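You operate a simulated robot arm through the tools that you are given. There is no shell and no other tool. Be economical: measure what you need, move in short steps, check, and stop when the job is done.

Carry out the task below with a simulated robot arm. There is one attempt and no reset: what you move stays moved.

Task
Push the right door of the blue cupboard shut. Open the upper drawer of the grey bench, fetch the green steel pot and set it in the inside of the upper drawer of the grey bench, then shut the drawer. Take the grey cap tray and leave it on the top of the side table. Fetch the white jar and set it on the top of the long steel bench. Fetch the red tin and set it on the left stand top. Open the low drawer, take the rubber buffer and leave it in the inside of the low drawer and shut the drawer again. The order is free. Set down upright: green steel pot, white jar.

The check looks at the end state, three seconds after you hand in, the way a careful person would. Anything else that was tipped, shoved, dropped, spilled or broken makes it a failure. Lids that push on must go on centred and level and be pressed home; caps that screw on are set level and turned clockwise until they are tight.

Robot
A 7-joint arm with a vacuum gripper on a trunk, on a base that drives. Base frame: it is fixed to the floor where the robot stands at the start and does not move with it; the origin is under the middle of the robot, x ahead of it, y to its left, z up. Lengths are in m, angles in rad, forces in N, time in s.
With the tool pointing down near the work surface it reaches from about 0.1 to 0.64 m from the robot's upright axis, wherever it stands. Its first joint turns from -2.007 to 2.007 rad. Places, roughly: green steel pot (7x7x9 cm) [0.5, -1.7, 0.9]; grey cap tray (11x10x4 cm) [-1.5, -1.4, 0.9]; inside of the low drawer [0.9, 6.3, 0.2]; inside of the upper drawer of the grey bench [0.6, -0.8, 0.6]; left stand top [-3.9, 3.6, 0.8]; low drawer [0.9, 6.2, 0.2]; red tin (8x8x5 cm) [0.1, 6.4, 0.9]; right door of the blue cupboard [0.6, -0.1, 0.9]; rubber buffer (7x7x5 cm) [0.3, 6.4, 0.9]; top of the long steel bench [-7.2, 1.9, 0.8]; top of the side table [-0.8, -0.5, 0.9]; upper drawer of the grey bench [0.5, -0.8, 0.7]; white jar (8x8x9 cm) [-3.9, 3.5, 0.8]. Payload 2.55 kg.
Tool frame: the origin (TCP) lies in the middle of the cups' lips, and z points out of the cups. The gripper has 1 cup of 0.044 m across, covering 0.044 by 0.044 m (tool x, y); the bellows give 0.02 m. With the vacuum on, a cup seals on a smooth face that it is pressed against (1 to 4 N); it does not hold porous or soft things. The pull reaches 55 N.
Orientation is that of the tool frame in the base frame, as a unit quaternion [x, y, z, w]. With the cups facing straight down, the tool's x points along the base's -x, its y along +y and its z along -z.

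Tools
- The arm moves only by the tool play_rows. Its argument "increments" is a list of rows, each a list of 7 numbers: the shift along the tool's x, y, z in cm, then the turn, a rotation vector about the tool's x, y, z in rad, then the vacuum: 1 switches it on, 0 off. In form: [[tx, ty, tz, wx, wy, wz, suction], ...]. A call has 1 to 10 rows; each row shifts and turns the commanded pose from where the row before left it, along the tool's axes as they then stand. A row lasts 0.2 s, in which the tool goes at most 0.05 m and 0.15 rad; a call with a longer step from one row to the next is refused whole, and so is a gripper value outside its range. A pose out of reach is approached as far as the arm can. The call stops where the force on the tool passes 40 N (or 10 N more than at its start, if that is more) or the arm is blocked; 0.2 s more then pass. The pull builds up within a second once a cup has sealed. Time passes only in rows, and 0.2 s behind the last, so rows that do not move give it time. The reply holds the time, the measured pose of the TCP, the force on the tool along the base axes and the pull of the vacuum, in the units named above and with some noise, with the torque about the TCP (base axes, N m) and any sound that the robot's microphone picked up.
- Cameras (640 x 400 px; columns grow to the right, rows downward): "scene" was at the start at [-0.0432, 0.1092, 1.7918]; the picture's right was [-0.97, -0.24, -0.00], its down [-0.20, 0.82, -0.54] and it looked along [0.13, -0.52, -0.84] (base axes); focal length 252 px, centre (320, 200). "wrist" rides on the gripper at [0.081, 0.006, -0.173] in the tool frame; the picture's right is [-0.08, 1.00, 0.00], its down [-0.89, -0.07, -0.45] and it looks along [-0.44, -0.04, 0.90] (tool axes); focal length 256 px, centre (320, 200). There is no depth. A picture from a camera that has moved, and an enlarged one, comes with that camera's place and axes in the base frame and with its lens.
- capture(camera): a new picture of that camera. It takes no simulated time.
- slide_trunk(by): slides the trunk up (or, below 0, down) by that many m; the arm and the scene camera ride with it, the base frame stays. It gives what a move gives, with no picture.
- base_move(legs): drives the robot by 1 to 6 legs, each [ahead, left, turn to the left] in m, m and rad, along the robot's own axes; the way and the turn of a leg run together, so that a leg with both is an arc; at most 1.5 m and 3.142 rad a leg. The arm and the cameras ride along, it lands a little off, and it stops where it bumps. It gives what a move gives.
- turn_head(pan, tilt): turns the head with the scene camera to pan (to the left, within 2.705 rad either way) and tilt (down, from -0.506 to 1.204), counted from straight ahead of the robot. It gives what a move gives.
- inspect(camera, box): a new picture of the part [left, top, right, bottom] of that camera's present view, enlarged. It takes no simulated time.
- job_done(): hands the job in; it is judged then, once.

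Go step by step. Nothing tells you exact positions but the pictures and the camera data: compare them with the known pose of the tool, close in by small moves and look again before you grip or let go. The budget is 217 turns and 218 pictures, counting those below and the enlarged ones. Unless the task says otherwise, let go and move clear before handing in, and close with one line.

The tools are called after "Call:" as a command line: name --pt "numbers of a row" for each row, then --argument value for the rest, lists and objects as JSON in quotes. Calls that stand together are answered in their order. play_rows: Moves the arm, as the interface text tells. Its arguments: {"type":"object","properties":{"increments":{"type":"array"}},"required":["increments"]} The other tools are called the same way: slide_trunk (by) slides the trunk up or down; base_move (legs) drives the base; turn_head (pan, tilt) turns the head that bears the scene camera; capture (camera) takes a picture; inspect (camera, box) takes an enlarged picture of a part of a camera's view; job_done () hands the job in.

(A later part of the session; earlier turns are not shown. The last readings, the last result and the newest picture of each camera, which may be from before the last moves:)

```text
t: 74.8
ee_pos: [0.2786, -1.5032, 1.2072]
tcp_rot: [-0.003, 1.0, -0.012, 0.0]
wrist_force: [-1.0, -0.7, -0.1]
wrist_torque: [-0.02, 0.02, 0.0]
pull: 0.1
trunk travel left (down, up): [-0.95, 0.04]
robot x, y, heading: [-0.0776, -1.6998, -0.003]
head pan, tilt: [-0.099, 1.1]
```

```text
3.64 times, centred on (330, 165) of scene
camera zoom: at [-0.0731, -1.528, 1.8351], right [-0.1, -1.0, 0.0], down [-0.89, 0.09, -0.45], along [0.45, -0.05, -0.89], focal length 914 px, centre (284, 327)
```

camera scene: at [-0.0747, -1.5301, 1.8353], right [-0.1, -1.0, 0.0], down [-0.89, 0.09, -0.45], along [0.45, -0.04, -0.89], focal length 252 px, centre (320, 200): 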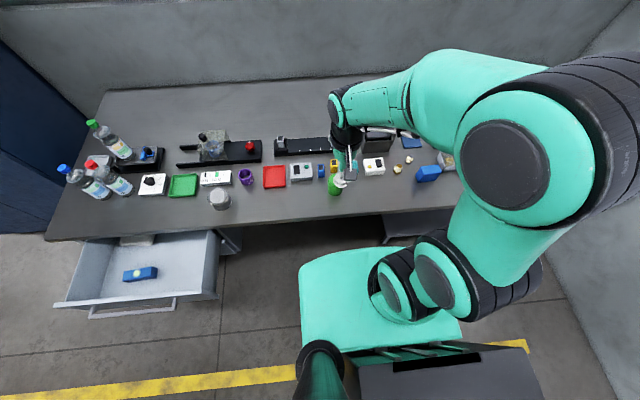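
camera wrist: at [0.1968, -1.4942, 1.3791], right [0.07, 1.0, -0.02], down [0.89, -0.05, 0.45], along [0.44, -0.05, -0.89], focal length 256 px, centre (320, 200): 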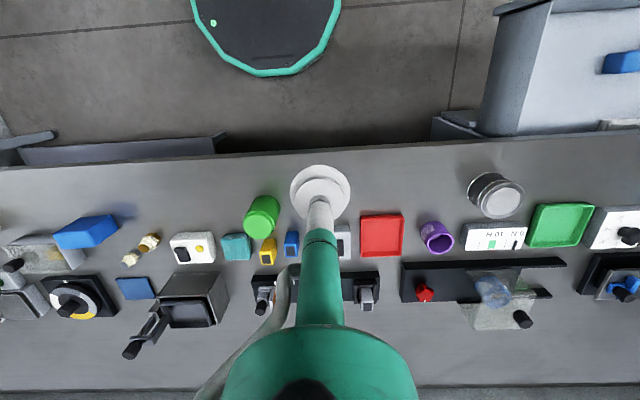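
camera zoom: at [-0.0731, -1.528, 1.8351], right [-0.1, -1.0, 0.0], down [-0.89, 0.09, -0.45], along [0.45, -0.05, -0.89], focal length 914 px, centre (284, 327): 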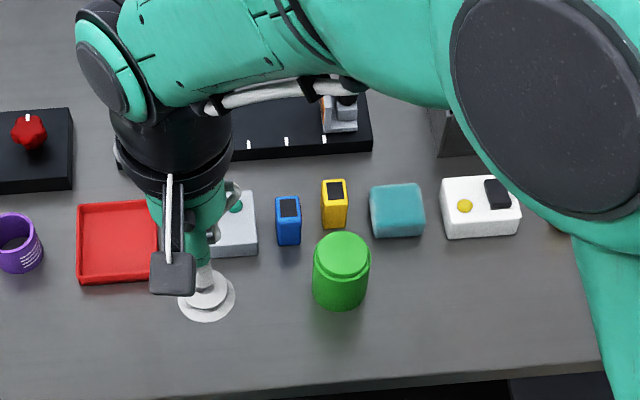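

Row step was just over 5 cm; I split it into smaller steps.

Call:
play_rows --pt "-3.4 -2.6 0 -0.024 0 0 0" --pt "-3.4 -2.6 0 0 0 0 0" --pt "-3.4 -2.6 0 0 0 0 0" --pt "-3.4 -2.6 1 0 0 0 0" --pt "-3.4 -2.5 1 0 0 0 0" --pt "-3.2 -2.5 1 0 0 0 0" --pt "0 0 4.7 0 0 0 0" --pt "0 0 4.7 0 0 0 0" --pt "0 0 4.6 0 0 0 0" --pt "0 0 4 0 0 0 0"

Call:
capture --camera "wrist"

Call:
inspect --camera "scene" --box '[260, 110, 400, 220]'

```text
t: 77.0
ee_pos: [0.4824, -1.6558, 0.9967]
tcp_rot: [-0.004, 1.0, 0.002, 0.0]
wrist_force: [-1.1, -0.5, 0.2]
wrist_torque: [0.0, 0.01, -0.02]
pull: 0.1
trunk travel left (down, up): [-0.95, 0.04]
robot x, y, heading: [-0.0818, -1.6995, -0.0]
head pan, tilt: [-0.099, 1.1]
```

```text
185 pictures are left
camera wrist: at [0.401, -1.6515, 1.1692], right [0.07, 1.0, 0.0], down [0.89, -0.07, 0.45], along [0.44, -0.03, -0.9], focal length 256 px, centre (320, 200)
```

wrist: 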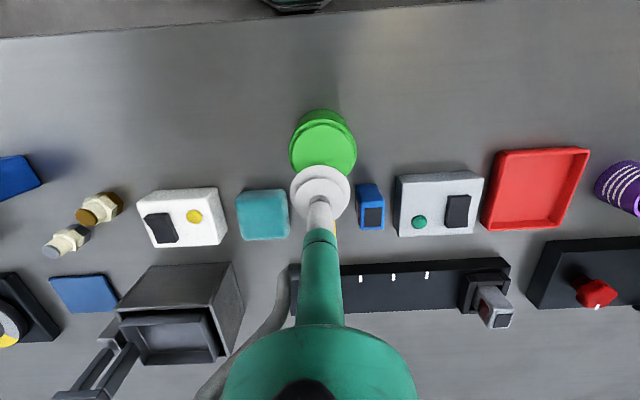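

```text
3.64 times, centred on (330, 165) of scene
camera zoom: at [-0.073, -1.53, 1.8353], right [-0.1, -1.0, 0.0], down [-0.89, 0.09, -0.45], along [0.45, -0.05, -0.89], focal length 914 px, centre (284, 327)
```

zoom: 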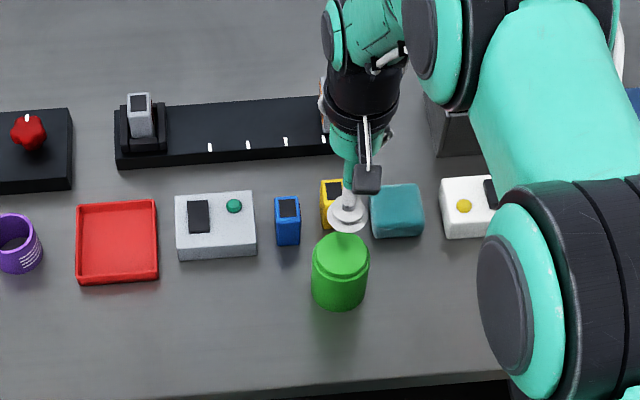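

Call:
play_rows --pt "0.6 0 2.5 0 0 0 0" --pt "0.5 0 2.5 0 0 0 0"

Call:
inspect --camera "wrist" --box '[240, 80, 400, 240]'

Call:
inspect --camera "scene" --box '[290, 130, 390, 210]'

```text
t: 77.6
ee_pos: [0.4701, -1.6563, 0.947]
tcp_rot: [-0.004, 1.0, 0.0, 0.0]
wrist_force: [1.3, 0.5, -0.5]
wrist_torque: [0.0, 0.01, 0.01]
pull: 0.0
trunk travel left (down, up): [-0.95, 0.04]
robot x, y, heading: [-0.0785, -1.6987, -0.004]
head pan, tilt: [-0.099, 1.1]
```

```text
2.50 times, centred on (320, 160) of wrist
camera zoom: at [0.389, -1.6514, 1.1195], right [0.07, 1.0, 0.0], down [0.89, -0.07, 0.45], along [0.44, -0.03, -0.9], focal length 640 px, centre (320, 300)
```

zoom: 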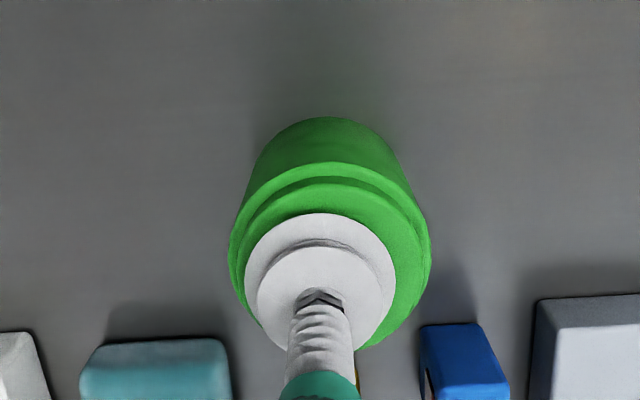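

```text
5.00 times, centred on (340, 170) of scene
camera zoom: at [-0.0737, -1.5302, 1.8353], right [-0.1, -1.0, 0.0], down [-0.89, 0.09, -0.45], along [0.45, -0.05, -0.89], focal length 1257 px, centre (220, 350)
```

zoom: 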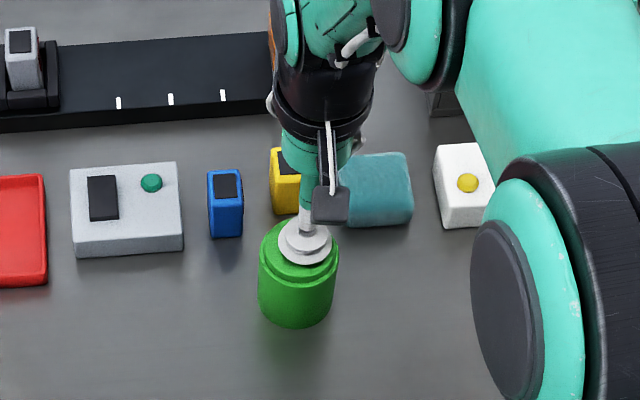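

The cup is centred within a few mm of the lid. I go down gently with vacuum on.

Call:
play_rows --pt "-0.3 0.2 2 0 0 0 1" --pt "0 0 0.7 0 0 0 1" --pt "0 0 0.4 0 0 0 1" --pt "0 0 0.4 0 0 0 1" --pt "0 0 0 0 0 0 1" --pt "0 0 0 0 0 0 1"

```text
t: 78.3
ee_pos: [0.4814, -1.6537, 0.9272]
tcp_rot: [-0.004, 1.0, 0.002, 0.009]
wrist_force: [-7.1, -1.6, 23.6]
wrist_torque: [0.02, 0.43, 0.04]
pull: 55.1
trunk travel left (down, up): [-0.95, 0.04]
robot x, y, heading: [-0.0789, -1.7038, 0.001]
head pan, tilt: [-0.099, 1.1]
stopped in row 3: the force on the tool passed its limit at 40 N (the readings are from after the stop); the commanded pose is now the measured one
```

Sealed at full pull. Lift.

Call:
play_rows --pt "0 0 -2 0 0 0 1" --pt "0 0 -3 0 0 0 1" --pt "0 0 -4.5 0 0 0 1" --pt "0 0 -4.5 0 0 0 1" --pt "0 0 -4.5 0 0 0 1" --pt "0 0 -2.5 0 0 0 1" --pt "4 0 0 0 0 0 1" --pt "4 0 0 0 0 0 1" --pt "4 0 0 0 0 0 1" --pt "4 0 0 0 0 0 1"

Call:
capture --camera "wrist"

Call:
capture --camera "scene"

```text
t: 80.5
ee_pos: [0.3145, -1.6563, 1.1325]
tcp_rot: [-0.003, 1.0, 0.002, 0.009]
wrist_force: [-0.5, -0.8, -1.5]
wrist_torque: [-0.01, -0.01, -0.03]
pull: 55.1
trunk travel left (down, up): [-0.95, 0.04]
robot x, y, heading: [-0.0726, -1.7043, -0.001]
head pan, tilt: [-0.099, 1.1]
```

```text
181 pictures are left
camera wrist: at [0.2306, -1.652, 1.303], right [0.07, 1.0, 0.01], down [0.88, -0.07, 0.46], along [0.46, -0.03, -0.89], focal length 256 px, centre (320, 200)
```

wrist: 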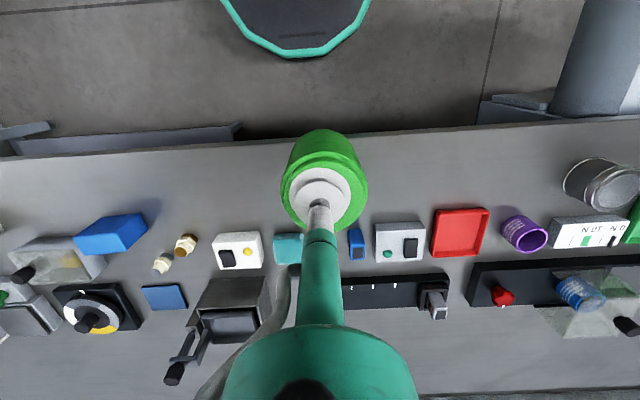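

```text
180 pictures are left
camera scene: at [-0.0773, -1.5304, 1.8353], right [-0.1, -1.0, 0.0], down [-0.89, 0.09, -0.46], along [0.45, -0.04, -0.89], focal length 252 px, centre (320, 200)
```

scene: 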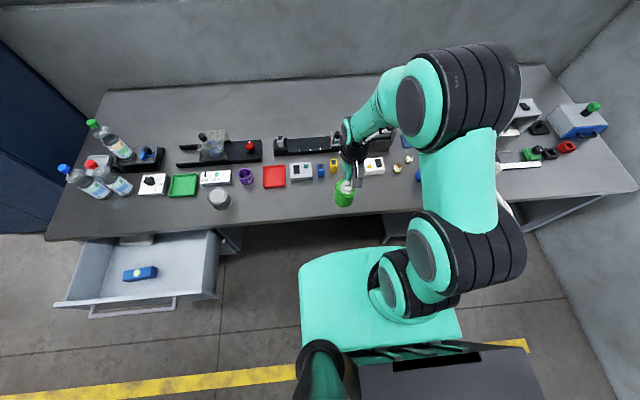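

The pot is held. I drive back in front of the open drawer, holding the pot high.

Call:
base_move --legs '[[-0.26, 0, 0], [0, 0.65, 0]]'

Call:
turn_head --pan 0.25 --tilt 1.0

Call:
capture --camera "scene"

Call:
capture --camera "wrist"

```text
t: 85.5
ee_pos: [0.0577, -1.0141, 1.1305]
tcp_rot: [0.0, 1.0, 0.002, 0.008]
wrist_force: [0.0, 0.6, -2.2]
wrist_torque: [-0.01, 0.05, 0.03]
pull: 55.4
trunk travel left (down, up): [-0.95, 0.04]
robot x, y, heading: [-0.3353, -1.057, -0.006]
head pan, tilt: [-0.099, 1.1]
```

```text
t: 86.4
ee_pos: [0.0581, -1.0138, 1.1305]
tcp_rot: [0.001, 1.0, 0.001, 0.008]
wrist_force: [-1.0, -0.4, -2.3]
wrist_torque: [0.0, 0.0, -0.02]
pull: 54.8
trunk travel left (down, up): [-0.95, 0.04]
robot x, y, heading: [-0.3356, -1.0576, -0.009]
head pan, tilt: [0.25, 1.0]
```

```text
179 pictures are left
camera scene: at [-0.3279, -0.8622, 1.8419], right [0.24, -0.97, 0.0], down [-0.82, -0.2, -0.54], along [0.52, 0.13, -0.84], focal length 252 px, centre (320, 200)
```

scene: 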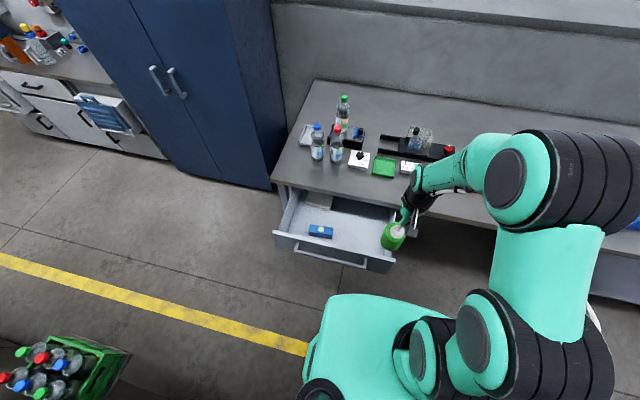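

```text
178 pictures are left
camera wrist: at [-0.0261, -1.0093, 1.3025], right [0.08, 1.0, 0.01], down [0.89, -0.07, 0.46], along [0.46, -0.03, -0.89], focal length 256 px, centre (320, 200)
```

wrist: 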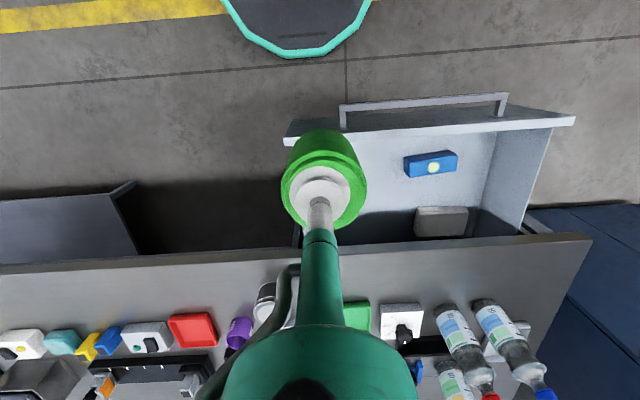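

Free drawer spot is around (0.215, −0.93). I move the pot over it and lower with the trunk.

Call:
play_rows --pt "-4 2.1 0 0 0.016 0 1" --pt "-4 2.1 0 0 0 0 1" --pt "-4 2.1 0 0 0 0 1" --pt "-3.7 2.1 0 0 0 0 1"

Call:
slide_trunk --by -0.28

Call:
capture --camera "wrist"

Call:
turn_head --pan 0.1 --tilt 0.9

Call:
capture --camera "scene"

```text
t: 87.4
ee_pos: [0.2184, -0.927, 1.1315]
tcp_rot: [-0.001, 1.0, 0.001, -0.002]
wrist_force: [0.8, 0.5, -2.1]
wrist_torque: [-0.03, 0.07, 0.02]
pull: 54.9
trunk travel left (down, up): [-0.95, 0.04]
robot x, y, heading: [-0.3362, -1.056, -0.005]
head pan, tilt: [0.25, 1.0]
```

```text
t: 90.2
ee_pos: [0.2161, -0.9292, 0.853]
tcp_rot: [0.0, 1.0, 0.003, 0.0]
wrist_force: [-0.2, 0.4, -2.4]
wrist_torque: [-0.02, -0.02, 0.0]
pull: 54.5
trunk travel left (down, up): [-0.67, 0.32]
robot x, y, heading: [-0.3351, -1.0562, -0.005]
head pan, tilt: [0.25, 1.0]
```

```text
177 pictures are left
camera wrist: at [0.1349, -0.9245, 1.0259], right [0.08, 1.0, 0.0], down [0.89, -0.07, 0.44], along [0.44, -0.03, -0.9], focal length 256 px, centre (320, 200)
```

wrist: 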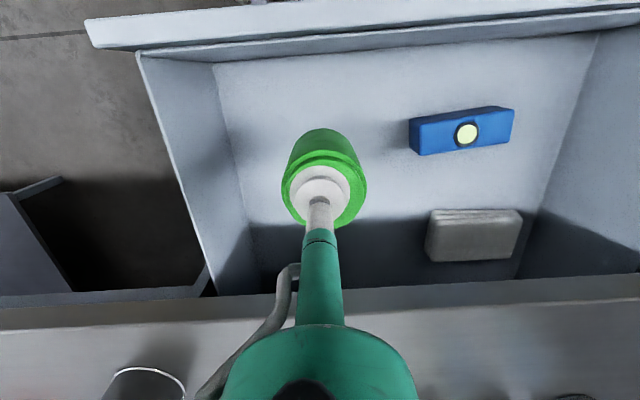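

```text
t: 90.9
ee_pos: [0.2154, -0.9291, 0.8531]
tcp_rot: [-0.001, 1.0, 0.002, 0.0]
wrist_force: [0.5, -0.6, -2.4]
wrist_torque: [-0.03, 0.03, -0.03]
pull: 54.4
trunk travel left (down, up): [-0.67, 0.32]
robot x, y, heading: [-0.3349, -1.0557, -0.004]
head pan, tilt: [0.099, 0.901]
```

```text
176 pictures are left
camera scene: at [-0.3203, -0.8716, 1.5691], right [0.09, -1.0, 0.0], down [-0.78, -0.07, -0.62], along [0.62, 0.06, -0.78], focal length 252 px, centre (320, 200)
```

scene: 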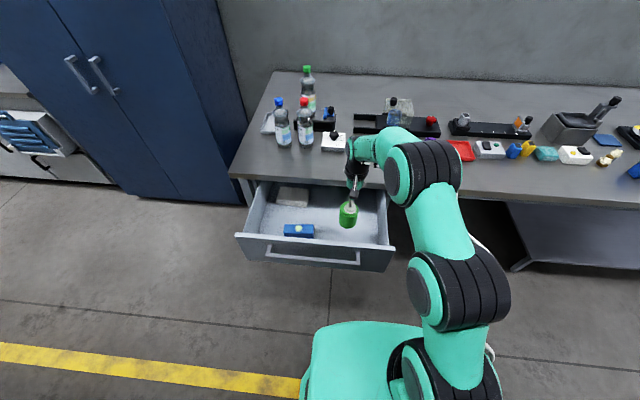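

Call:
play_rows --pt "0 0 3 0 0 0 1" --pt "0 0 3 0 0 0 1" --pt "0 0 2 0 0 0 1"

Call:
capture --camera "wrist"

Call:
inspect --camera "scene" --box '[230, 160, 410, 280]'

```text
t: 91.7
ee_pos: [0.2177, -0.9282, 0.7737]
tcp_rot: [-0.001, 1.0, 0.002, 0.001]
wrist_force: [-0.1, -0.4, -1.6]
wrist_torque: [-0.02, 0.06, 0.03]
pull: 55.1
trunk travel left (down, up): [-0.67, 0.32]
robot x, y, heading: [-0.3355, -1.0528, -0.004]
head pan, tilt: [0.099, 0.901]
```

```text
175 pictures are left
camera wrist: at [0.1357, -0.9236, 0.9455], right [0.08, 1.0, 0.0], down [0.89, -0.07, 0.45], along [0.44, -0.03, -0.9], focal length 256 px, centre (320, 200)
```

wrist: 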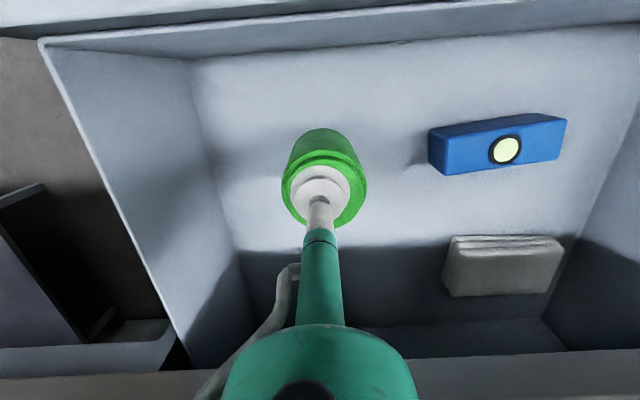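

```text
3.33 times, centred on (320, 220) of scene
camera zoom: at [-0.3198, -0.8715, 1.5691], right [0.09, -1.0, 0.0], down [-0.78, -0.07, -0.62], along [0.62, 0.06, -0.78], focal length 838 px, centre (320, 133)
```

zoom: 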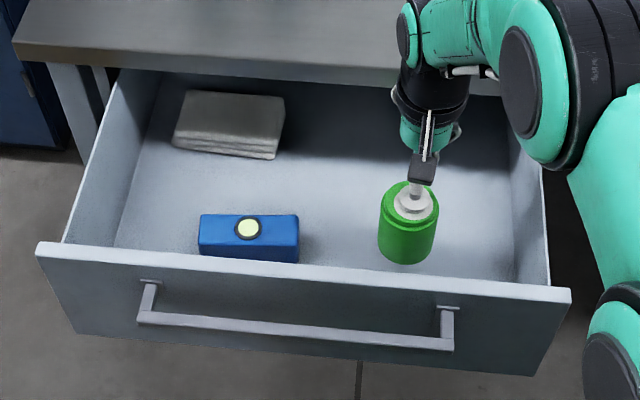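

Call:
play_rows --pt "0 0 0.6 0 0 0 1" --pt "0 0 0.6 0 0 0 1" --pt "0 0 0.5 0 0 0 1" --pt "0 0 0.5 0 0 0 1"

Call:
play_rows --pt "0 0 0.4 0 0 0 1" --pt "0 0 0.4 0 0 0 1"

Call:
play_rows --pt "0 0 0.4 0 0 0 1" --pt "0 0 0.3 0 0 0 1"

```text
t: 92.7
ee_pos: [0.217, -0.9299, 0.7514]
tcp_rot: [0.0, 1.0, 0.002, 0.0]
wrist_force: [1.2, -0.5, -1.4]
wrist_torque: [0.02, 0.0, 0.0]
pull: 55.0
trunk travel left (down, up): [-0.67, 0.32]
robot x, y, heading: [-0.3315, -1.0543, -0.007]
head pan, tilt: [0.099, 0.901]
```

```text
t: 93.3
ee_pos: [0.2158, -0.929, 0.7438]
tcp_rot: [0.001, 1.0, 0.002, 0.0]
wrist_force: [-0.1, 0.2, -2.0]
wrist_torque: [0.04, -0.01, 0.0]
pull: 55.0
trunk travel left (down, up): [-0.67, 0.32]
robot x, y, heading: [-0.3402, -1.0518, -0.007]
head pan, tilt: [0.099, 0.901]
```

```text
t: 93.9
ee_pos: [0.2152, -0.9294, 0.7363]
tcp_rot: [-0.001, 1.0, 0.002, 0.001]
wrist_force: [-0.9, -0.7, -2.5]
wrist_torque: [-0.03, 0.03, -0.01]
pull: 55.0
trunk travel left (down, up): [-0.67, 0.32]
robot x, y, heading: [-0.3372, -1.0549, -0.007]
head pan, tilt: [0.099, 0.901]
```

Call:
play_rows --pt "0 0 0.4 0 0 0 1" --pt "0 0 0.3 0 0 0 1"

Call:
play_rows --pt "0 0 0.4 0 0 0 1" --pt "0 0 0.3 0 0 0 1"

Call:
inspect --camera "scene" --box '[230, 160, 410, 280]'

```text
t: 94.5
ee_pos: [0.2163, -0.9294, 0.7293]
tcp_rot: [0.0, 1.0, 0.002, 0.0]
wrist_force: [-0.7, -0.1, -2.2]
wrist_torque: [0.03, 0.03, -0.02]
pull: 54.9
trunk travel left (down, up): [-0.67, 0.32]
robot x, y, heading: [-0.3385, -1.0571, -0.011]
head pan, tilt: [0.099, 0.901]
```

```text
t: 95.1
ee_pos: [0.2167, -0.9307, 0.7225]
tcp_rot: [0.0, 1.0, 0.002, 0.001]
wrist_force: [0.0, 0.5, -1.8]
wrist_torque: [-0.02, 0.01, 0.02]
pull: 55.6
trunk travel left (down, up): [-0.67, 0.32]
robot x, y, heading: [-0.3383, -1.0591, -0.007]
head pan, tilt: [0.099, 0.901]
```

```text
3.33 times, centred on (320, 220) of scene
camera zoom: at [-0.3203, -0.8716, 1.5691], right [0.09, -1.0, 0.0], down [-0.78, -0.07, -0.62], along [0.62, 0.06, -0.78], focal length 838 px, centre (320, 133)
```

zoom: 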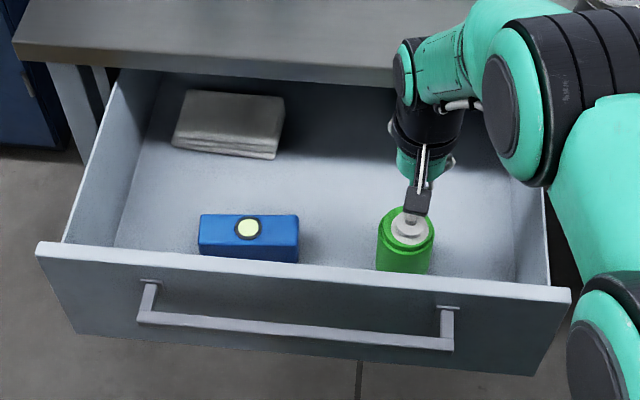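

Call:
play_rows --pt "0 0 0.4 0 0 0 1" --pt "0 0 0.4 0 0 0 1"

Call:
play_rows --pt "0 0 0.4 0 0 0 1" --pt "0 0 0.4 0 0 0 1"

Call:
play_rows --pt "0 0 0.4 0 0 0 1"

```text
t: 95.7
ee_pos: [0.2155, -0.9281, 0.715]
tcp_rot: [0.0, 1.0, 0.002, 0.0]
wrist_force: [-0.9, 0.2, -2.0]
wrist_torque: [0.03, -0.01, 0.0]
pull: 55.0
trunk travel left (down, up): [-0.67, 0.32]
robot x, y, heading: [-0.337, -1.0555, -0.002]
head pan, tilt: [0.099, 0.901]
```

```text
t: 96.3
ee_pos: [0.2199, -0.9289, 0.7135]
tcp_rot: [0.001, 1.0, 0.003, 0.006]
wrist_force: [0.0, -3.5, 23.1]
wrist_torque: [-0.14, -0.16, 0.04]
pull: 54.4
trunk travel left (down, up): [-0.67, 0.32]
robot x, y, heading: [-0.3366, -1.0578, -0.008]
head pan, tilt: [0.099, 0.901]
```

```text
t: 96.7
ee_pos: [0.2191, -0.9284, 0.7089]
tcp_rot: [0.0, 1.0, 0.004, 0.008]
wrist_force: [-0.7, -4.7, 40.3]
wrist_torque: [-0.22, -0.03, -0.04]
pull: 55.2
trunk travel left (down, up): [-0.67, 0.32]
robot x, y, heading: [-0.3376, -1.0559, -0.009]
head pan, tilt: [0.099, 0.901]
```

Contact with the drawer floor. I back up half a cm, release, and rise.

Call:
play_rows --pt "0 0 -0.5 0 0 0 1" --pt "0 0 -0.2 0 0 0 0" --pt "0 0 0 0 0 0 0" --pt "0 0 0 0 0 0 0" --pt "0 0 0 0 0 0 0" --pt "0 0 0 0 0 0 0"

Call:
play_rows --pt "0 0 -1 0 0 0 0" --pt "0 0 -2 0 0 0 0" --pt "0 0 -4 0 0 0 0"

Call:
inspect --camera "scene" --box '[230, 160, 410, 280]'

```text
t: 98.1
ee_pos: [0.2162, -0.9293, 0.7097]
tcp_rot: [0.0, 1.0, 0.002, 0.0]
wrist_force: [0.1, 1.0, 1.2]
wrist_torque: [-0.04, -0.02, -0.01]
pull: 0.1
trunk travel left (down, up): [-0.67, 0.32]
robot x, y, heading: [-0.3354, -1.0551, -0.008]
head pan, tilt: [0.099, 0.901]
```

```text
t: 98.9
ee_pos: [0.216, -0.9303, 0.7784]
tcp_rot: [0.0, 1.0, 0.001, -0.001]
wrist_force: [0.7, 0.8, -0.4]
wrist_torque: [-0.01, -0.02, 0.01]
pull: 0.0
trunk travel left (down, up): [-0.67, 0.32]
robot x, y, heading: [-0.3343, -1.0569, -0.004]
head pan, tilt: [0.099, 0.901]
```

```text
3.33 times, centred on (320, 220) of scene
camera zoom: at [-0.3212, -0.8719, 1.5691], right [0.09, -1.0, 0.0], down [-0.78, -0.07, -0.62], along [0.62, 0.06, -0.78], focal length 838 px, centre (320, 133)
```

zoom: 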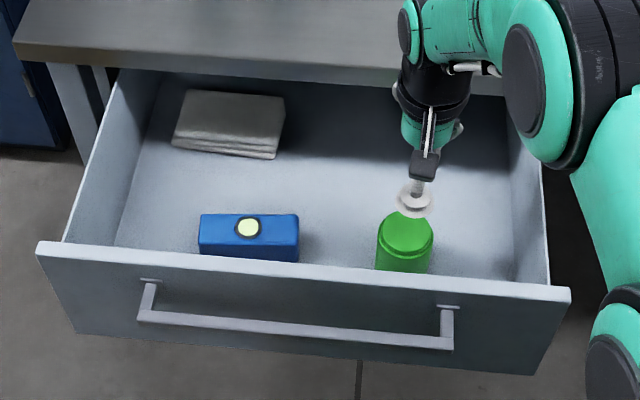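

The pot stands upright in the drawer. I lift out, back off and level the tool to push the drawer shut.

Call:
play_rows --pt "0 0 -4 0 0 0 0" --pt "0 0 -4 0 0 0 0" --pt "0 0 -4 0 0 0 0" --pt "0 0 -4 0 0 0 0" --pt "0 0 -4 0 0 0 0" --pt "0 0 -4 0 0 0 0"

Call:
base_move --legs '[[-0.34, -0.12, 0]]'

Call:
play_rows --pt "0 0 0 0 -0.15 0 0" --pt "0 0 0 0 -0.15 0 0" --pt "0 0 0 0 -0.15 0 0" --pt "0 0 0 0 -0.15 0 0" --pt "0 0 0 0 -0.15 0 0" --pt "0 0 0 0 -0.15 0 0" --pt "0 0 0 0 -0.15 0 0" --pt "0 0 0 0 -0.15 0 0" --pt "0 0 0.5 0 -0.15 0 0" --pt "0 0 0.5 0 -0.15 0 0"

```text
t: 100.3
ee_pos: [0.1703, -0.9401, 0.958]
tcp_rot: [0.0, 1.0, 0.003, 0.007]
wrist_force: [-0.7, -0.4, -0.1]
wrist_torque: [0.01, 0.01, 0.0]
pull: 0.1
out of reach, approached as far as the arm can: row 4, 5, 6
trunk travel left (down, up): [-0.67, 0.32]
robot x, y, heading: [-0.3359, -1.0543, -0.009]
head pan, tilt: [0.099, 0.901]
```

```text
t: 102.6
ee_pos: [-0.1684, -1.0596, 0.9583]
tcp_rot: [0.001, 1.0, 0.003, 0.007]
wrist_force: [-0.4, -0.4, -0.4]
wrist_torque: [-0.01, -0.02, 0.01]
pull: 0.1
trunk travel left (down, up): [-0.67, 0.32]
robot x, y, heading: [-0.6773, -1.1742, -0.013]
head pan, tilt: [0.099, 0.901]
```

```text
t: 104.8
ee_pos: [-0.1689, -1.0595, 0.9582]
tcp_rot: [0.002, 0.821, 0.004, 0.571]
wrist_force: [-0.7, 0.3, -0.6]
wrist_torque: [0.01, 0.0, -0.01]
pull: 0.1
out of reach, approached as far as the arm can: row 9, 10
trunk travel left (down, up): [-0.67, 0.32]
robot x, y, heading: [-0.6759, -1.1756, -0.009]
head pan, tilt: [0.099, 0.901]
```

Call:
play_rows --pt "-2.5 0 1.2 0 0 0 0" --pt "-2.5 0 1.2 0 0 0 0" --pt "-2.5 0 1.2 0 -0.08 0 0" --pt "-2.5 0 1.2 0 -0.09 0 0" --pt "-1 0 1 0 -0.09 0 0" --pt "0 0 1 0 -0.09 0 0"

Call:
slide_trunk --by -0.32

Call:
capture --camera "wrist"

```text
t: 106.2
ee_pos: [-0.0331, -1.0576, 1.0524]
tcp_rot: [0.002, 0.711, 0.002, 0.703]
wrist_force: [0.8, -0.4, 0.4]
wrist_torque: [-0.02, 0.02, -0.01]
pull: 0.0
out of reach, approached as far as the arm can: row 5, 6
trunk travel left (down, up): [-0.67, 0.32]
robot x, y, heading: [-0.6816, -1.1714, -0.008]
head pan, tilt: [0.099, 0.901]
```

```text
t: 109.4
ee_pos: [-0.034, -1.0573, 0.7331]
tcp_rot: [0.003, 0.711, 0.003, 0.703]
wrist_force: [-0.1, 0.3, 0.7]
wrist_torque: [0.0, -0.02, 0.02]
pull: 0.0
trunk travel left (down, up): [-0.35, 0.64]
robot x, y, heading: [-0.6746, -1.1735, -0.005]
head pan, tilt: [0.099, 0.901]
```

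```text
171 pictures are left
camera wrist: at [-0.208, -1.0513, 0.6539], right [0.0, 1.0, 0.09], down [-0.44, -0.08, 0.9], along [0.9, -0.04, 0.43], focal length 256 px, centre (320, 200)
```

wrist: 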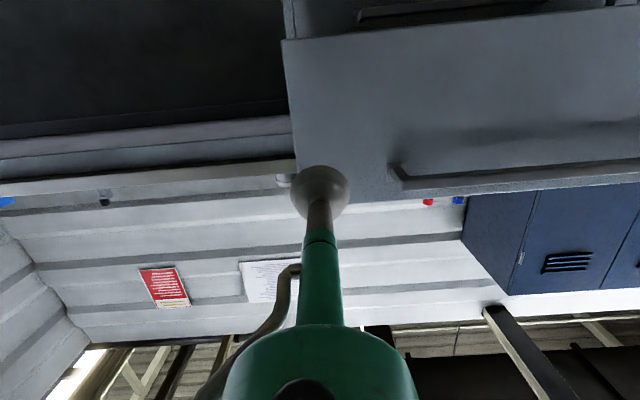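

Call:
slide_trunk --by -0.068

Call:
base_move --legs '[[0.0, 0.08, 0]]'

Call:
base_move --legs '[[0.1, 0, 0], [0.08, 0, 0], [0.08, 0, 0]]'

Call:
capture --camera "scene"

```text
t: 110.5
ee_pos: [-0.0319, -1.0575, 0.661]
tcp_rot: [0.004, 0.712, 0.002, 0.702]
wrist_force: [-0.7, 1.0, 0.0]
wrist_torque: [-0.01, 0.0, -0.02]
pull: 0.0
trunk travel left (down, up): [-0.282, 0.708]
robot x, y, heading: [-0.68, -1.1731, -0.011]
head pan, tilt: [0.099, 0.901]
```

```text
t: 111.5
ee_pos: [-0.031, -0.9789, 0.6623]
tcp_rot: [0.003, 0.712, 0.002, 0.702]
wrist_force: [0.2, 0.3, 0.5]
wrist_torque: [0.0, -0.03, 0.01]
pull: 0.0
trunk travel left (down, up): [-0.282, 0.708]
robot x, y, heading: [-0.6757, -1.0918, -0.011]
head pan, tilt: [0.099, 0.901]
```

```text
t: 114.0
ee_pos: [0.2283, -0.9805, 0.6625]
tcp_rot: [0.004, 0.713, 0.002, 0.701]
wrist_force: [-0.1, 0.2, 0.2]
wrist_torque: [0.0, 0.0, 0.03]
pull: 0.2
trunk travel left (down, up): [-0.282, 0.708]
robot x, y, heading: [-0.4149, -1.096, -0.007]
head pan, tilt: [0.099, 0.901]
```

```text
170 pictures are left
camera scene: at [-0.3952, -0.9116, 1.1812], right [0.09, -1.0, 0.0], down [-0.78, -0.07, -0.62], along [0.62, 0.06, -0.79], focal length 252 px, centre (320, 200)
```

scene: 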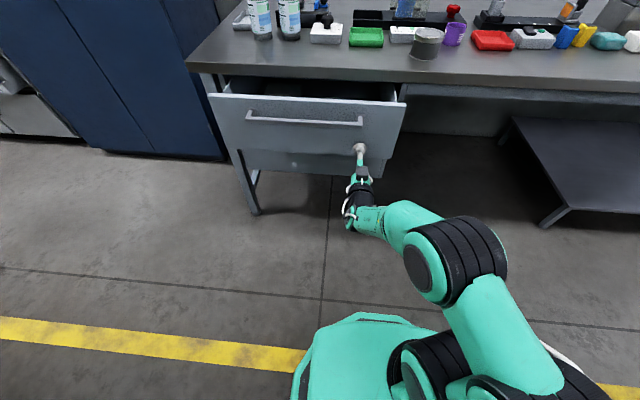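

Call:
base_move --legs '[[0.08, 0, 0], [0.04, 0, 0]]'

Call:
base_move --legs '[[0.015, 0, 0]]'

Call:
capture --camera "scene"

```text
t: 115.5
ee_pos: [0.3483, -0.9818, 0.6629]
tcp_rot: [0.003, 0.713, 0.002, 0.701]
wrist_force: [-0.2, 0.2, 1.2]
wrist_torque: [-0.01, 0.0, 0.0]
pull: 0.1
trunk travel left (down, up): [-0.282, 0.708]
robot x, y, heading: [-0.2969, -1.0971, -0.01]
head pan, tilt: [0.099, 0.901]
```

```text
t: 116.3
ee_pos: [0.3622, -0.9814, 0.6617]
tcp_rot: [0.003, 0.713, 0.002, 0.701]
wrist_force: [-2.4, -1.1, -1.1]
wrist_torque: [0.0, -0.06, -0.01]
pull: 0.0
trunk travel left (down, up): [-0.282, 0.708]
robot x, y, heading: [-0.286, -1.1001, -0.007]
head pan, tilt: [0.099, 0.901]
```

```text
169 pictures are left
camera scene: at [-0.2603, -0.9129, 1.181], right [0.09, -1.0, 0.0], down [-0.78, -0.07, -0.62], along [0.62, 0.06, -0.79], focal length 252 px, centre (320, 200)
```

scene: 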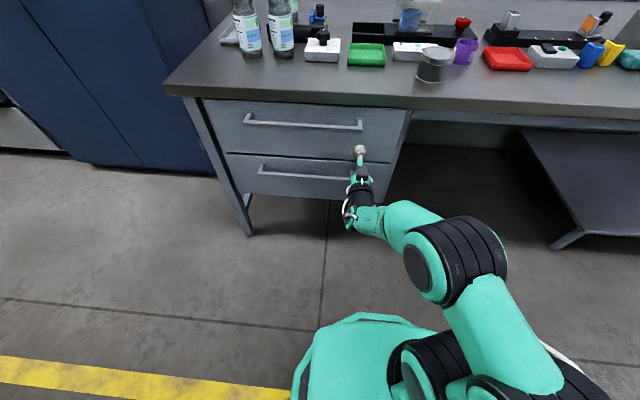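

Call:
base_move --legs '[[0.01, 0, 0]]'

Call:
inspect --camera "scene" --box '[160, 60, 440, 240]'

```text
t: 117.0
ee_pos: [0.3731, -0.9832, 0.6607]
tcp_rot: [0.002, 0.713, 0.002, 0.701]
wrist_force: [-5.4, 0.1, -1.5]
wrist_torque: [-0.05, -0.04, 0.0]
pull: 0.1
trunk travel left (down, up): [-0.282, 0.708]
robot x, y, heading: [-0.2703, -1.0992, -0.008]
head pan, tilt: [0.099, 0.901]
```

```text
2.22 times, centred on (300, 150) of scene
camera zoom: at [-0.2504, -0.913, 1.181], right [0.09, -1.0, 0.0], down [-0.78, -0.07, -0.62], along [0.62, 0.06, -0.79], focal length 559 px, centre (364, 311)
```

zoom: 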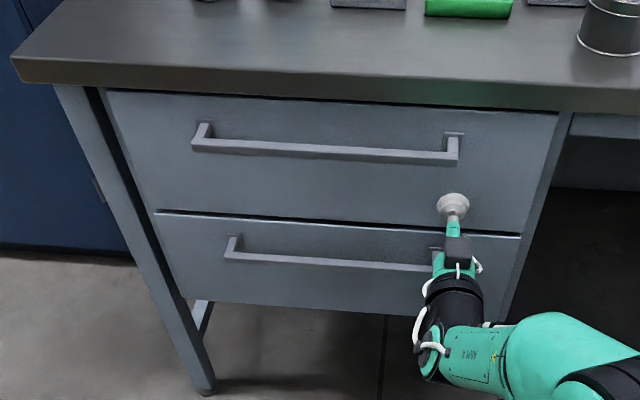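

Call:
base_move --legs '[[0.01, 0, 0]]'

Call:
base_move --legs '[[0.008, 0, 0]]'

```text
t: 117.8
ee_pos: [0.3757, -0.9827, 0.66]
tcp_rot: [0.002, 0.713, 0.001, 0.701]
wrist_force: [-13.9, -0.4, 4.7]
wrist_torque: [-0.03, 0.2, 0.07]
pull: 0.1
trunk travel left (down, up): [-0.282, 0.708]
robot x, y, heading: [-0.2664, -1.0972, -0.009]
head pan, tilt: [0.099, 0.901]
stopped in leg 1: the force on the tool passed its limit at 72 N (the readings are from after the stop); the commanded pose is now the measured one
```

```text
t: 118.5
ee_pos: [0.3751, -0.9817, 0.6612]
tcp_rot: [0.002, 0.712, 0.001, 0.702]
wrist_force: [-12.0, -0.7, 4.6]
wrist_torque: [0.01, 0.18, 0.05]
pull: 0.1
trunk travel left (down, up): [-0.282, 0.708]
robot x, y, heading: [-0.2663, -1.0978, -0.009]
head pan, tilt: [0.099, 0.901]
stopped in leg 1: the force on the tool passed its limit at 60 N (the readings are from after the stop); the commanded pose is now the measured one
```

The drawer is shut. I back off, raise the trunk, put the tool down again and turn round toward the conveyor.

Call:
base_move --legs '[[-0.35, -0.3, 0]]'

Call:
slide_trunk --by 0.4

Call:
slide_trunk --by 0.25

Call:
play_rows --pt "0 0 -1 0 0.15 0 0" --pt "0 0 -1 0 0.15 0 0" --pt "0 0 -1 0 0.15 0 0" --pt "0 0 -1 0 0.15 0 0" --pt "0 0 -1 0 0.15 0 0" --pt "0 0 0 0 0.15 0 0" --pt "0 0 0 0 0.15 0 0" --pt "0 0 0 0 0.15 0 0" --pt "0 0 0 0 0.15 0 0" --pt "0 0 0 0 0.15 0 0"

Call:
play_rows --pt "4 -1 1 0 0.07 0 0" --pt "4 -1 0 0 0 0 0" --pt "4 -1 0 0 0 0 0" --pt "4 0 0 0 0 0 0" --pt "4 0 0 0 0 0 0"

Call:
base_move --legs '[[0, 0, 1.57], [0, 0, 1.57]]'

Call:
turn_head --pan 0.2 --tilt 0.7

Call:
capture --camera "scene"

```text
t: 121.3
ee_pos: [0.023, -1.2801, 0.6583]
tcp_rot: [0.002, 0.711, 0.0, 0.703]
wrist_force: [-0.4, -0.2, -0.5]
wrist_torque: [0.03, 0.0, 0.0]
pull: 0.0
trunk travel left (down, up): [-0.282, 0.708]
robot x, y, heading: [-0.6201, -1.3965, -0.011]
head pan, tilt: [0.099, 0.901]
```

```text
t: 125.1
ee_pos: [0.0217, -1.2807, 1.0635]
tcp_rot: [0.001, 0.71, 0.001, 0.704]
wrist_force: [-0.3, -0.3, 0.0]
wrist_torque: [-0.01, -0.05, 0.02]
pull: 0.1
trunk travel left (down, up): [-0.682, 0.308]
robot x, y, heading: [-0.6237, -1.3974, -0.006]
head pan, tilt: [0.099, 0.901]
```

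```text
t: 127.7
ee_pos: [0.0217, -1.2798, 1.3121]
tcp_rot: [0.0, 0.71, 0.002, 0.704]
wrist_force: [0.5, -0.7, -0.5]
wrist_torque: [-0.03, 0.02, 0.02]
pull: 0.0
trunk travel left (down, up): [-0.932, 0.058]
robot x, y, heading: [-0.6188, -1.3968, -0.002]
head pan, tilt: [0.099, 0.901]
```

```text
t: 129.9
ee_pos: [-0.0736, -1.2928, 1.2451]
tcp_rot: [0.0, 0.999, 0.005, 0.048]
wrist_force: [0.1, 0.2, 0.5]
wrist_torque: [0.02, 0.03, -0.01]
pull: 0.1
out of reach, approached as far as the arm can: row 9, 10
trunk travel left (down, up): [-0.932, 0.058]
robot x, y, heading: [-0.6192, -1.3962, -0.007]
head pan, tilt: [0.099, 0.901]
```

```text
t: 131.1
ee_pos: [-0.2847, -1.3259, 1.2222]
tcp_rot: [0.0, 1.0, 0.002, -0.003]
wrist_force: [0.1, 0.6, 0.5]
wrist_torque: [0.04, -0.03, -0.02]
pull: 0.2
out of reach, approached as far as the arm can: row 1
trunk travel left (down, up): [-0.932, 0.058]
robot x, y, heading: [-0.6197, -1.3959, -0.005]
head pan, tilt: [0.099, 0.901]
```

```text
t: 139.2
ee_pos: [-0.9581, -1.4649, 1.2213]
tcp_rot: [1.0, -0.005, 0.004, 0.002]
wrist_force: [0.0, 0.1, -0.6]
wrist_torque: [-0.03, -0.02, 0.03]
pull: 0.2
trunk travel left (down, up): [-0.932, 0.058]
robot x, y, heading: [-0.6182, -1.3962, 3.127]
head pan, tilt: [0.099, 0.901]
```

```text
t: 139.9
ee_pos: [-0.9588, -1.4651, 1.2228]
tcp_rot: [1.0, -0.005, 0.004, 0.001]
wrist_force: [-0.5, 0.1, 0.0]
wrist_torque: [0.01, -0.04, -0.04]
pull: 0.1
trunk travel left (down, up): [-0.932, 0.058]
robot x, y, heading: [-0.6187, -1.3915, 3.123]
head pan, tilt: [0.201, 0.7]
```

```text
167 pictures are left
camera scene: at [-0.6451, -1.5902, 1.8472], right [-0.18, 0.98, 0.0], down [0.63, 0.12, -0.76], along [-0.75, -0.14, -0.64], focal length 252 px, centre (320, 200)
```

scene: 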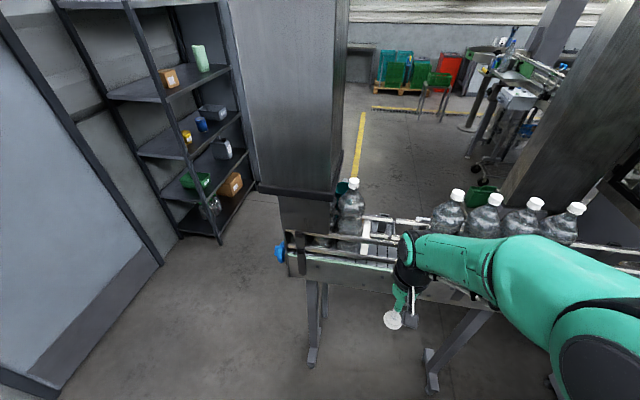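

I drive a bit closer to the conveyor and look at the tray.

Call:
base_move --legs '[[0.25, 0, 0]]'

Call:
capture --camera "wrist"

Call:
turn_head --pan 0.0 --tilt 0.95

Call:
capture --camera "scene"

```text
t: 141.7
ee_pos: [-1.183, -1.4598, 1.2152]
tcp_rot: [1.0, -0.005, 0.028, -0.003]
wrist_force: [9.8, -1.1, 3.3]
wrist_torque: [0.05, 0.12, 0.05]
pull: 0.1
trunk travel left (down, up): [-0.932, 0.058]
robot x, y, heading: [-0.8624, -1.394, 3.126]
head pan, tilt: [0.201, 0.7]
stopped in leg 1: the force on the tool passed its limit at 44 N (the readings are from after the stop); the commanded pose is now the measured one
```

```text
166 pictures are left
camera wrist: at [-1.1125, -1.4692, 1.3913], right [-0.09, -1.0, -0.01], down [-0.92, 0.08, 0.4], along [-0.39, 0.04, -0.92], focal length 256 px, centre (320, 200)
```

wrist: 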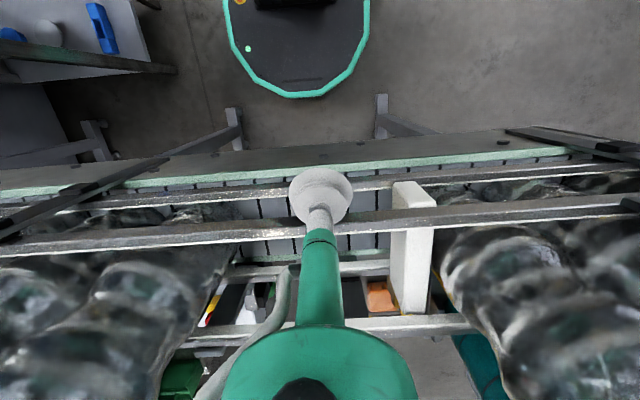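

```text
t: 142.5
ee_pos: [-1.1828, -1.4591, 1.2162]
tcp_rot: [1.0, -0.006, 0.024, -0.002]
wrist_force: [12.2, -2.1, 3.0]
wrist_torque: [0.02, 0.16, 0.05]
pull: 0.0
trunk travel left (down, up): [-0.932, 0.058]
robot x, y, heading: [-0.8621, -1.3934, 3.124]
head pan, tilt: [0.0, 0.949]
```

```text
165 pictures are left
camera scene: at [-0.873, -1.5701, 1.8275], right [0.02, 1.0, 0.0], down [0.81, -0.01, -0.58], along [-0.58, 0.01, -0.81], focal length 252 px, centre (320, 200)
```

scene: 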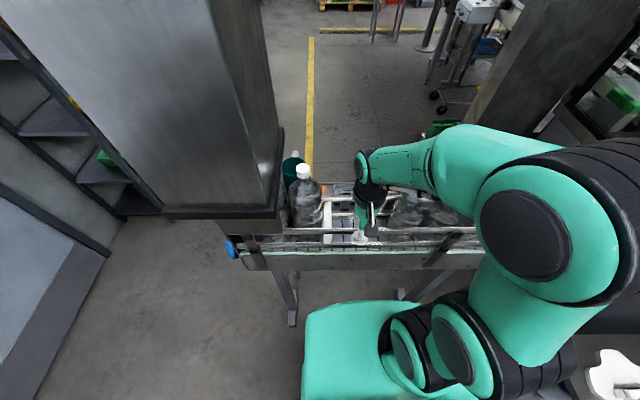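

The tool met something at z 1.2; I back off and look carefully.

Call:
base_move --legs '[[-0.12, 0, 0]]'

Call:
capture --camera "wrist"

Call:
inspect --camera "scene" --box '[200, 120, 500, 300]'

```text
t: 143.8
ee_pos: [-1.0676, -1.4626, 1.2168]
tcp_rot: [1.0, -0.005, 0.025, -0.001]
wrist_force: [0.5, -0.9, 0.2]
wrist_torque: [0.01, 0.0, 0.0]
pull: 0.1
trunk travel left (down, up): [-0.932, 0.058]
robot x, y, heading: [-0.7419, -1.3926, 3.125]
head pan, tilt: [0.0, 0.949]
```

```text
164 pictures are left
camera wrist: at [-0.995, -1.4706, 1.3915], right [-0.09, -1.0, -0.01], down [-0.91, 0.08, 0.4], along [-0.4, 0.04, -0.92], focal length 256 px, centre (320, 200)
```

wrist: 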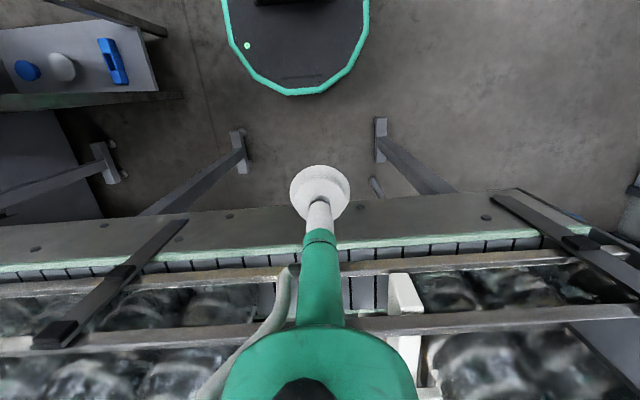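

```text
2.13 times, centred on (350, 210) of scene
camera zoom: at [-0.7573, -1.5716, 1.8275], right [0.02, 1.0, 0.0], down [0.81, -0.01, -0.58], along [-0.58, 0.01, -0.81], focal length 536 px, centre (256, 179)
```

zoom: 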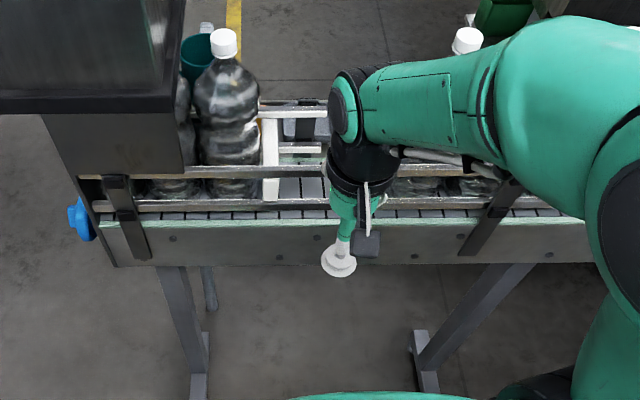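

The belt and rails stand at x≈−1.2, z 1.05–1.2, and the tray seems to lie behind the conveyor lower down. I drive round the conveyor end to look from the far side.

Call:
base_move --legs '[[0, 1.15, 0], [1.0, 0, 0]]'

Call:
turn_head --pan -0.6 --tilt 0.6

Call:
capture --camera "scene"

Call:
turn_head --pan -1.6 --tilt 0.6

Call:
capture --camera "scene"

```text
t: 154.5
ee_pos: [-2.087, -2.6066, 1.2153]
tcp_rot: [1.0, -0.007, 0.024, -0.002]
wrist_force: [0.6, 0.9, 0.0]
wrist_torque: [-0.02, -0.04, 0.0]
pull: 0.0
trunk travel left (down, up): [-0.932, 0.058]
robot x, y, heading: [-1.7619, -2.5435, 3.12]
head pan, tilt: [0.0, 0.949]
```

```text
t: 155.5
ee_pos: [-2.0862, -2.6064, 1.2144]
tcp_rot: [1.0, -0.007, 0.024, -0.002]
wrist_force: [0.2, 0.1, 0.4]
wrist_torque: [0.01, -0.03, -0.01]
pull: 0.1
trunk travel left (down, up): [-0.932, 0.058]
robot x, y, heading: [-1.7574, -2.5396, 3.129]
head pan, tilt: [-0.6, 0.6]
```

```text
162 pictures are left
camera scene: at [-1.7763, -2.6677, 1.8559], right [0.58, 0.81, 0.0], down [0.46, -0.33, -0.82], along [-0.67, 0.48, -0.57], focal length 252 px, centre (320, 200)
```

scene: 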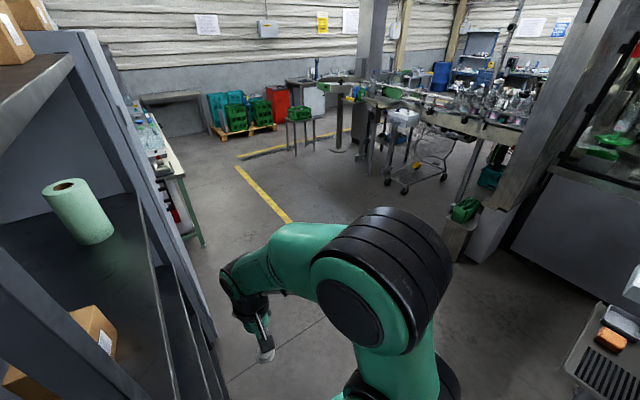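

```text
t: 156.7
ee_pos: [-2.0864, -2.6066, 1.2162]
tcp_rot: [1.0, -0.007, 0.024, -0.001]
wrist_force: [-0.6, -0.3, -0.7]
wrist_torque: [-0.02, 0.0, -0.01]
pull: 0.1
trunk travel left (down, up): [-0.932, 0.058]
robot x, y, heading: [-1.7638, -2.5421, 3.125]
head pan, tilt: [-1.6, 0.6]
```

```text
161 pictures are left
camera scene: at [-1.7001, -2.6307, 1.8559], right [1.0, -0.05, 0.0], down [-0.03, -0.56, -0.83], along [0.04, 0.82, -0.56], focal length 252 px, centre (320, 200)
```

scene: 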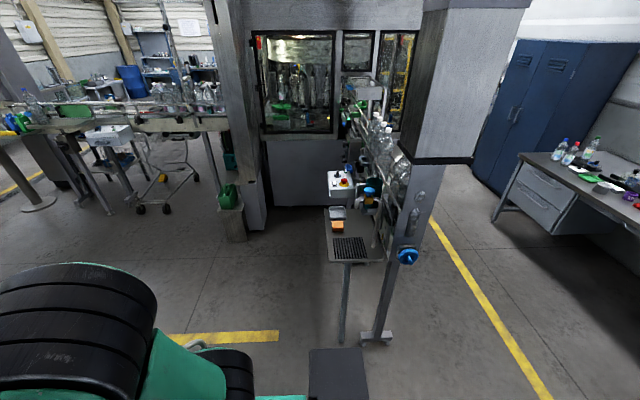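

The tray stands on a little table attached behind the conveyor. I go to its west side and face it.

Call:
base_move --legs '[[0.35, -0.4, 0], [0, 0, -1.57], [0, 0, -1.57], [0, 0.65, 0]]'

Call:
turn_head --pan 0.1 --tilt 1.0

Call:
capture --camera "scene"

Call:
capture --camera "wrist"

```text
t: 170.6
ee_pos: [-1.7743, -1.4199, 1.216]
tcp_rot: [0.004, 1.0, -0.002, -0.023]
wrist_force: [0.1, 0.4, 0.0]
wrist_torque: [0.0, 0.01, -0.01]
pull: 0.1
trunk travel left (down, up): [-0.932, 0.058]
robot x, y, heading: [-2.1012, -1.486, -0.009]
head pan, tilt: [-1.6, 0.6]
```

```text
t: 172.4
ee_pos: [-1.7747, -1.4202, 1.2155]
tcp_rot: [0.003, 1.0, -0.002, -0.024]
wrist_force: [0.6, 0.5, -0.9]
wrist_torque: [-0.02, -0.01, -0.01]
pull: 0.1
trunk travel left (down, up): [-0.932, 0.058]
robot x, y, heading: [-2.0984, -1.4882, -0.013]
head pan, tilt: [0.099, 1.0]
```

```text
160 pictures are left
camera scene: at [-2.0863, -1.3047, 1.8239], right [0.09, -1.0, 0.0], down [-0.84, -0.07, -0.54], along [0.54, 0.05, -0.84], focal length 252 px, centre (320, 200)
```

scene: 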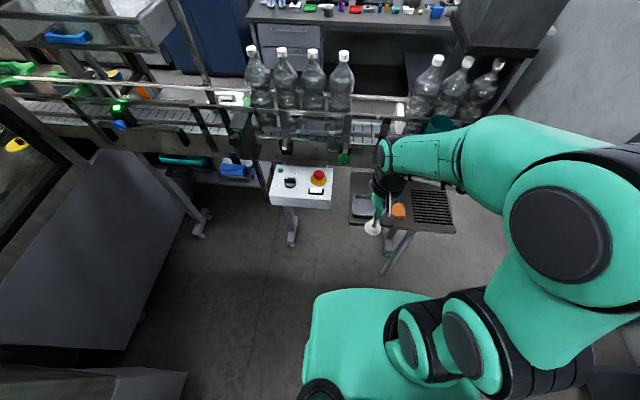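

```text
159 pictures are left
camera wrist: at [-1.8468, -1.4133, 1.3915], right [0.08, 1.0, -0.01], down [0.91, -0.07, 0.4], along [0.4, -0.04, -0.92], focal length 256 px, centre (320, 200)
```

wrist: 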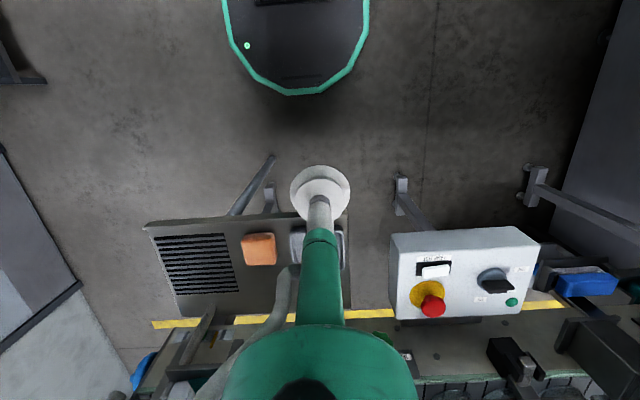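

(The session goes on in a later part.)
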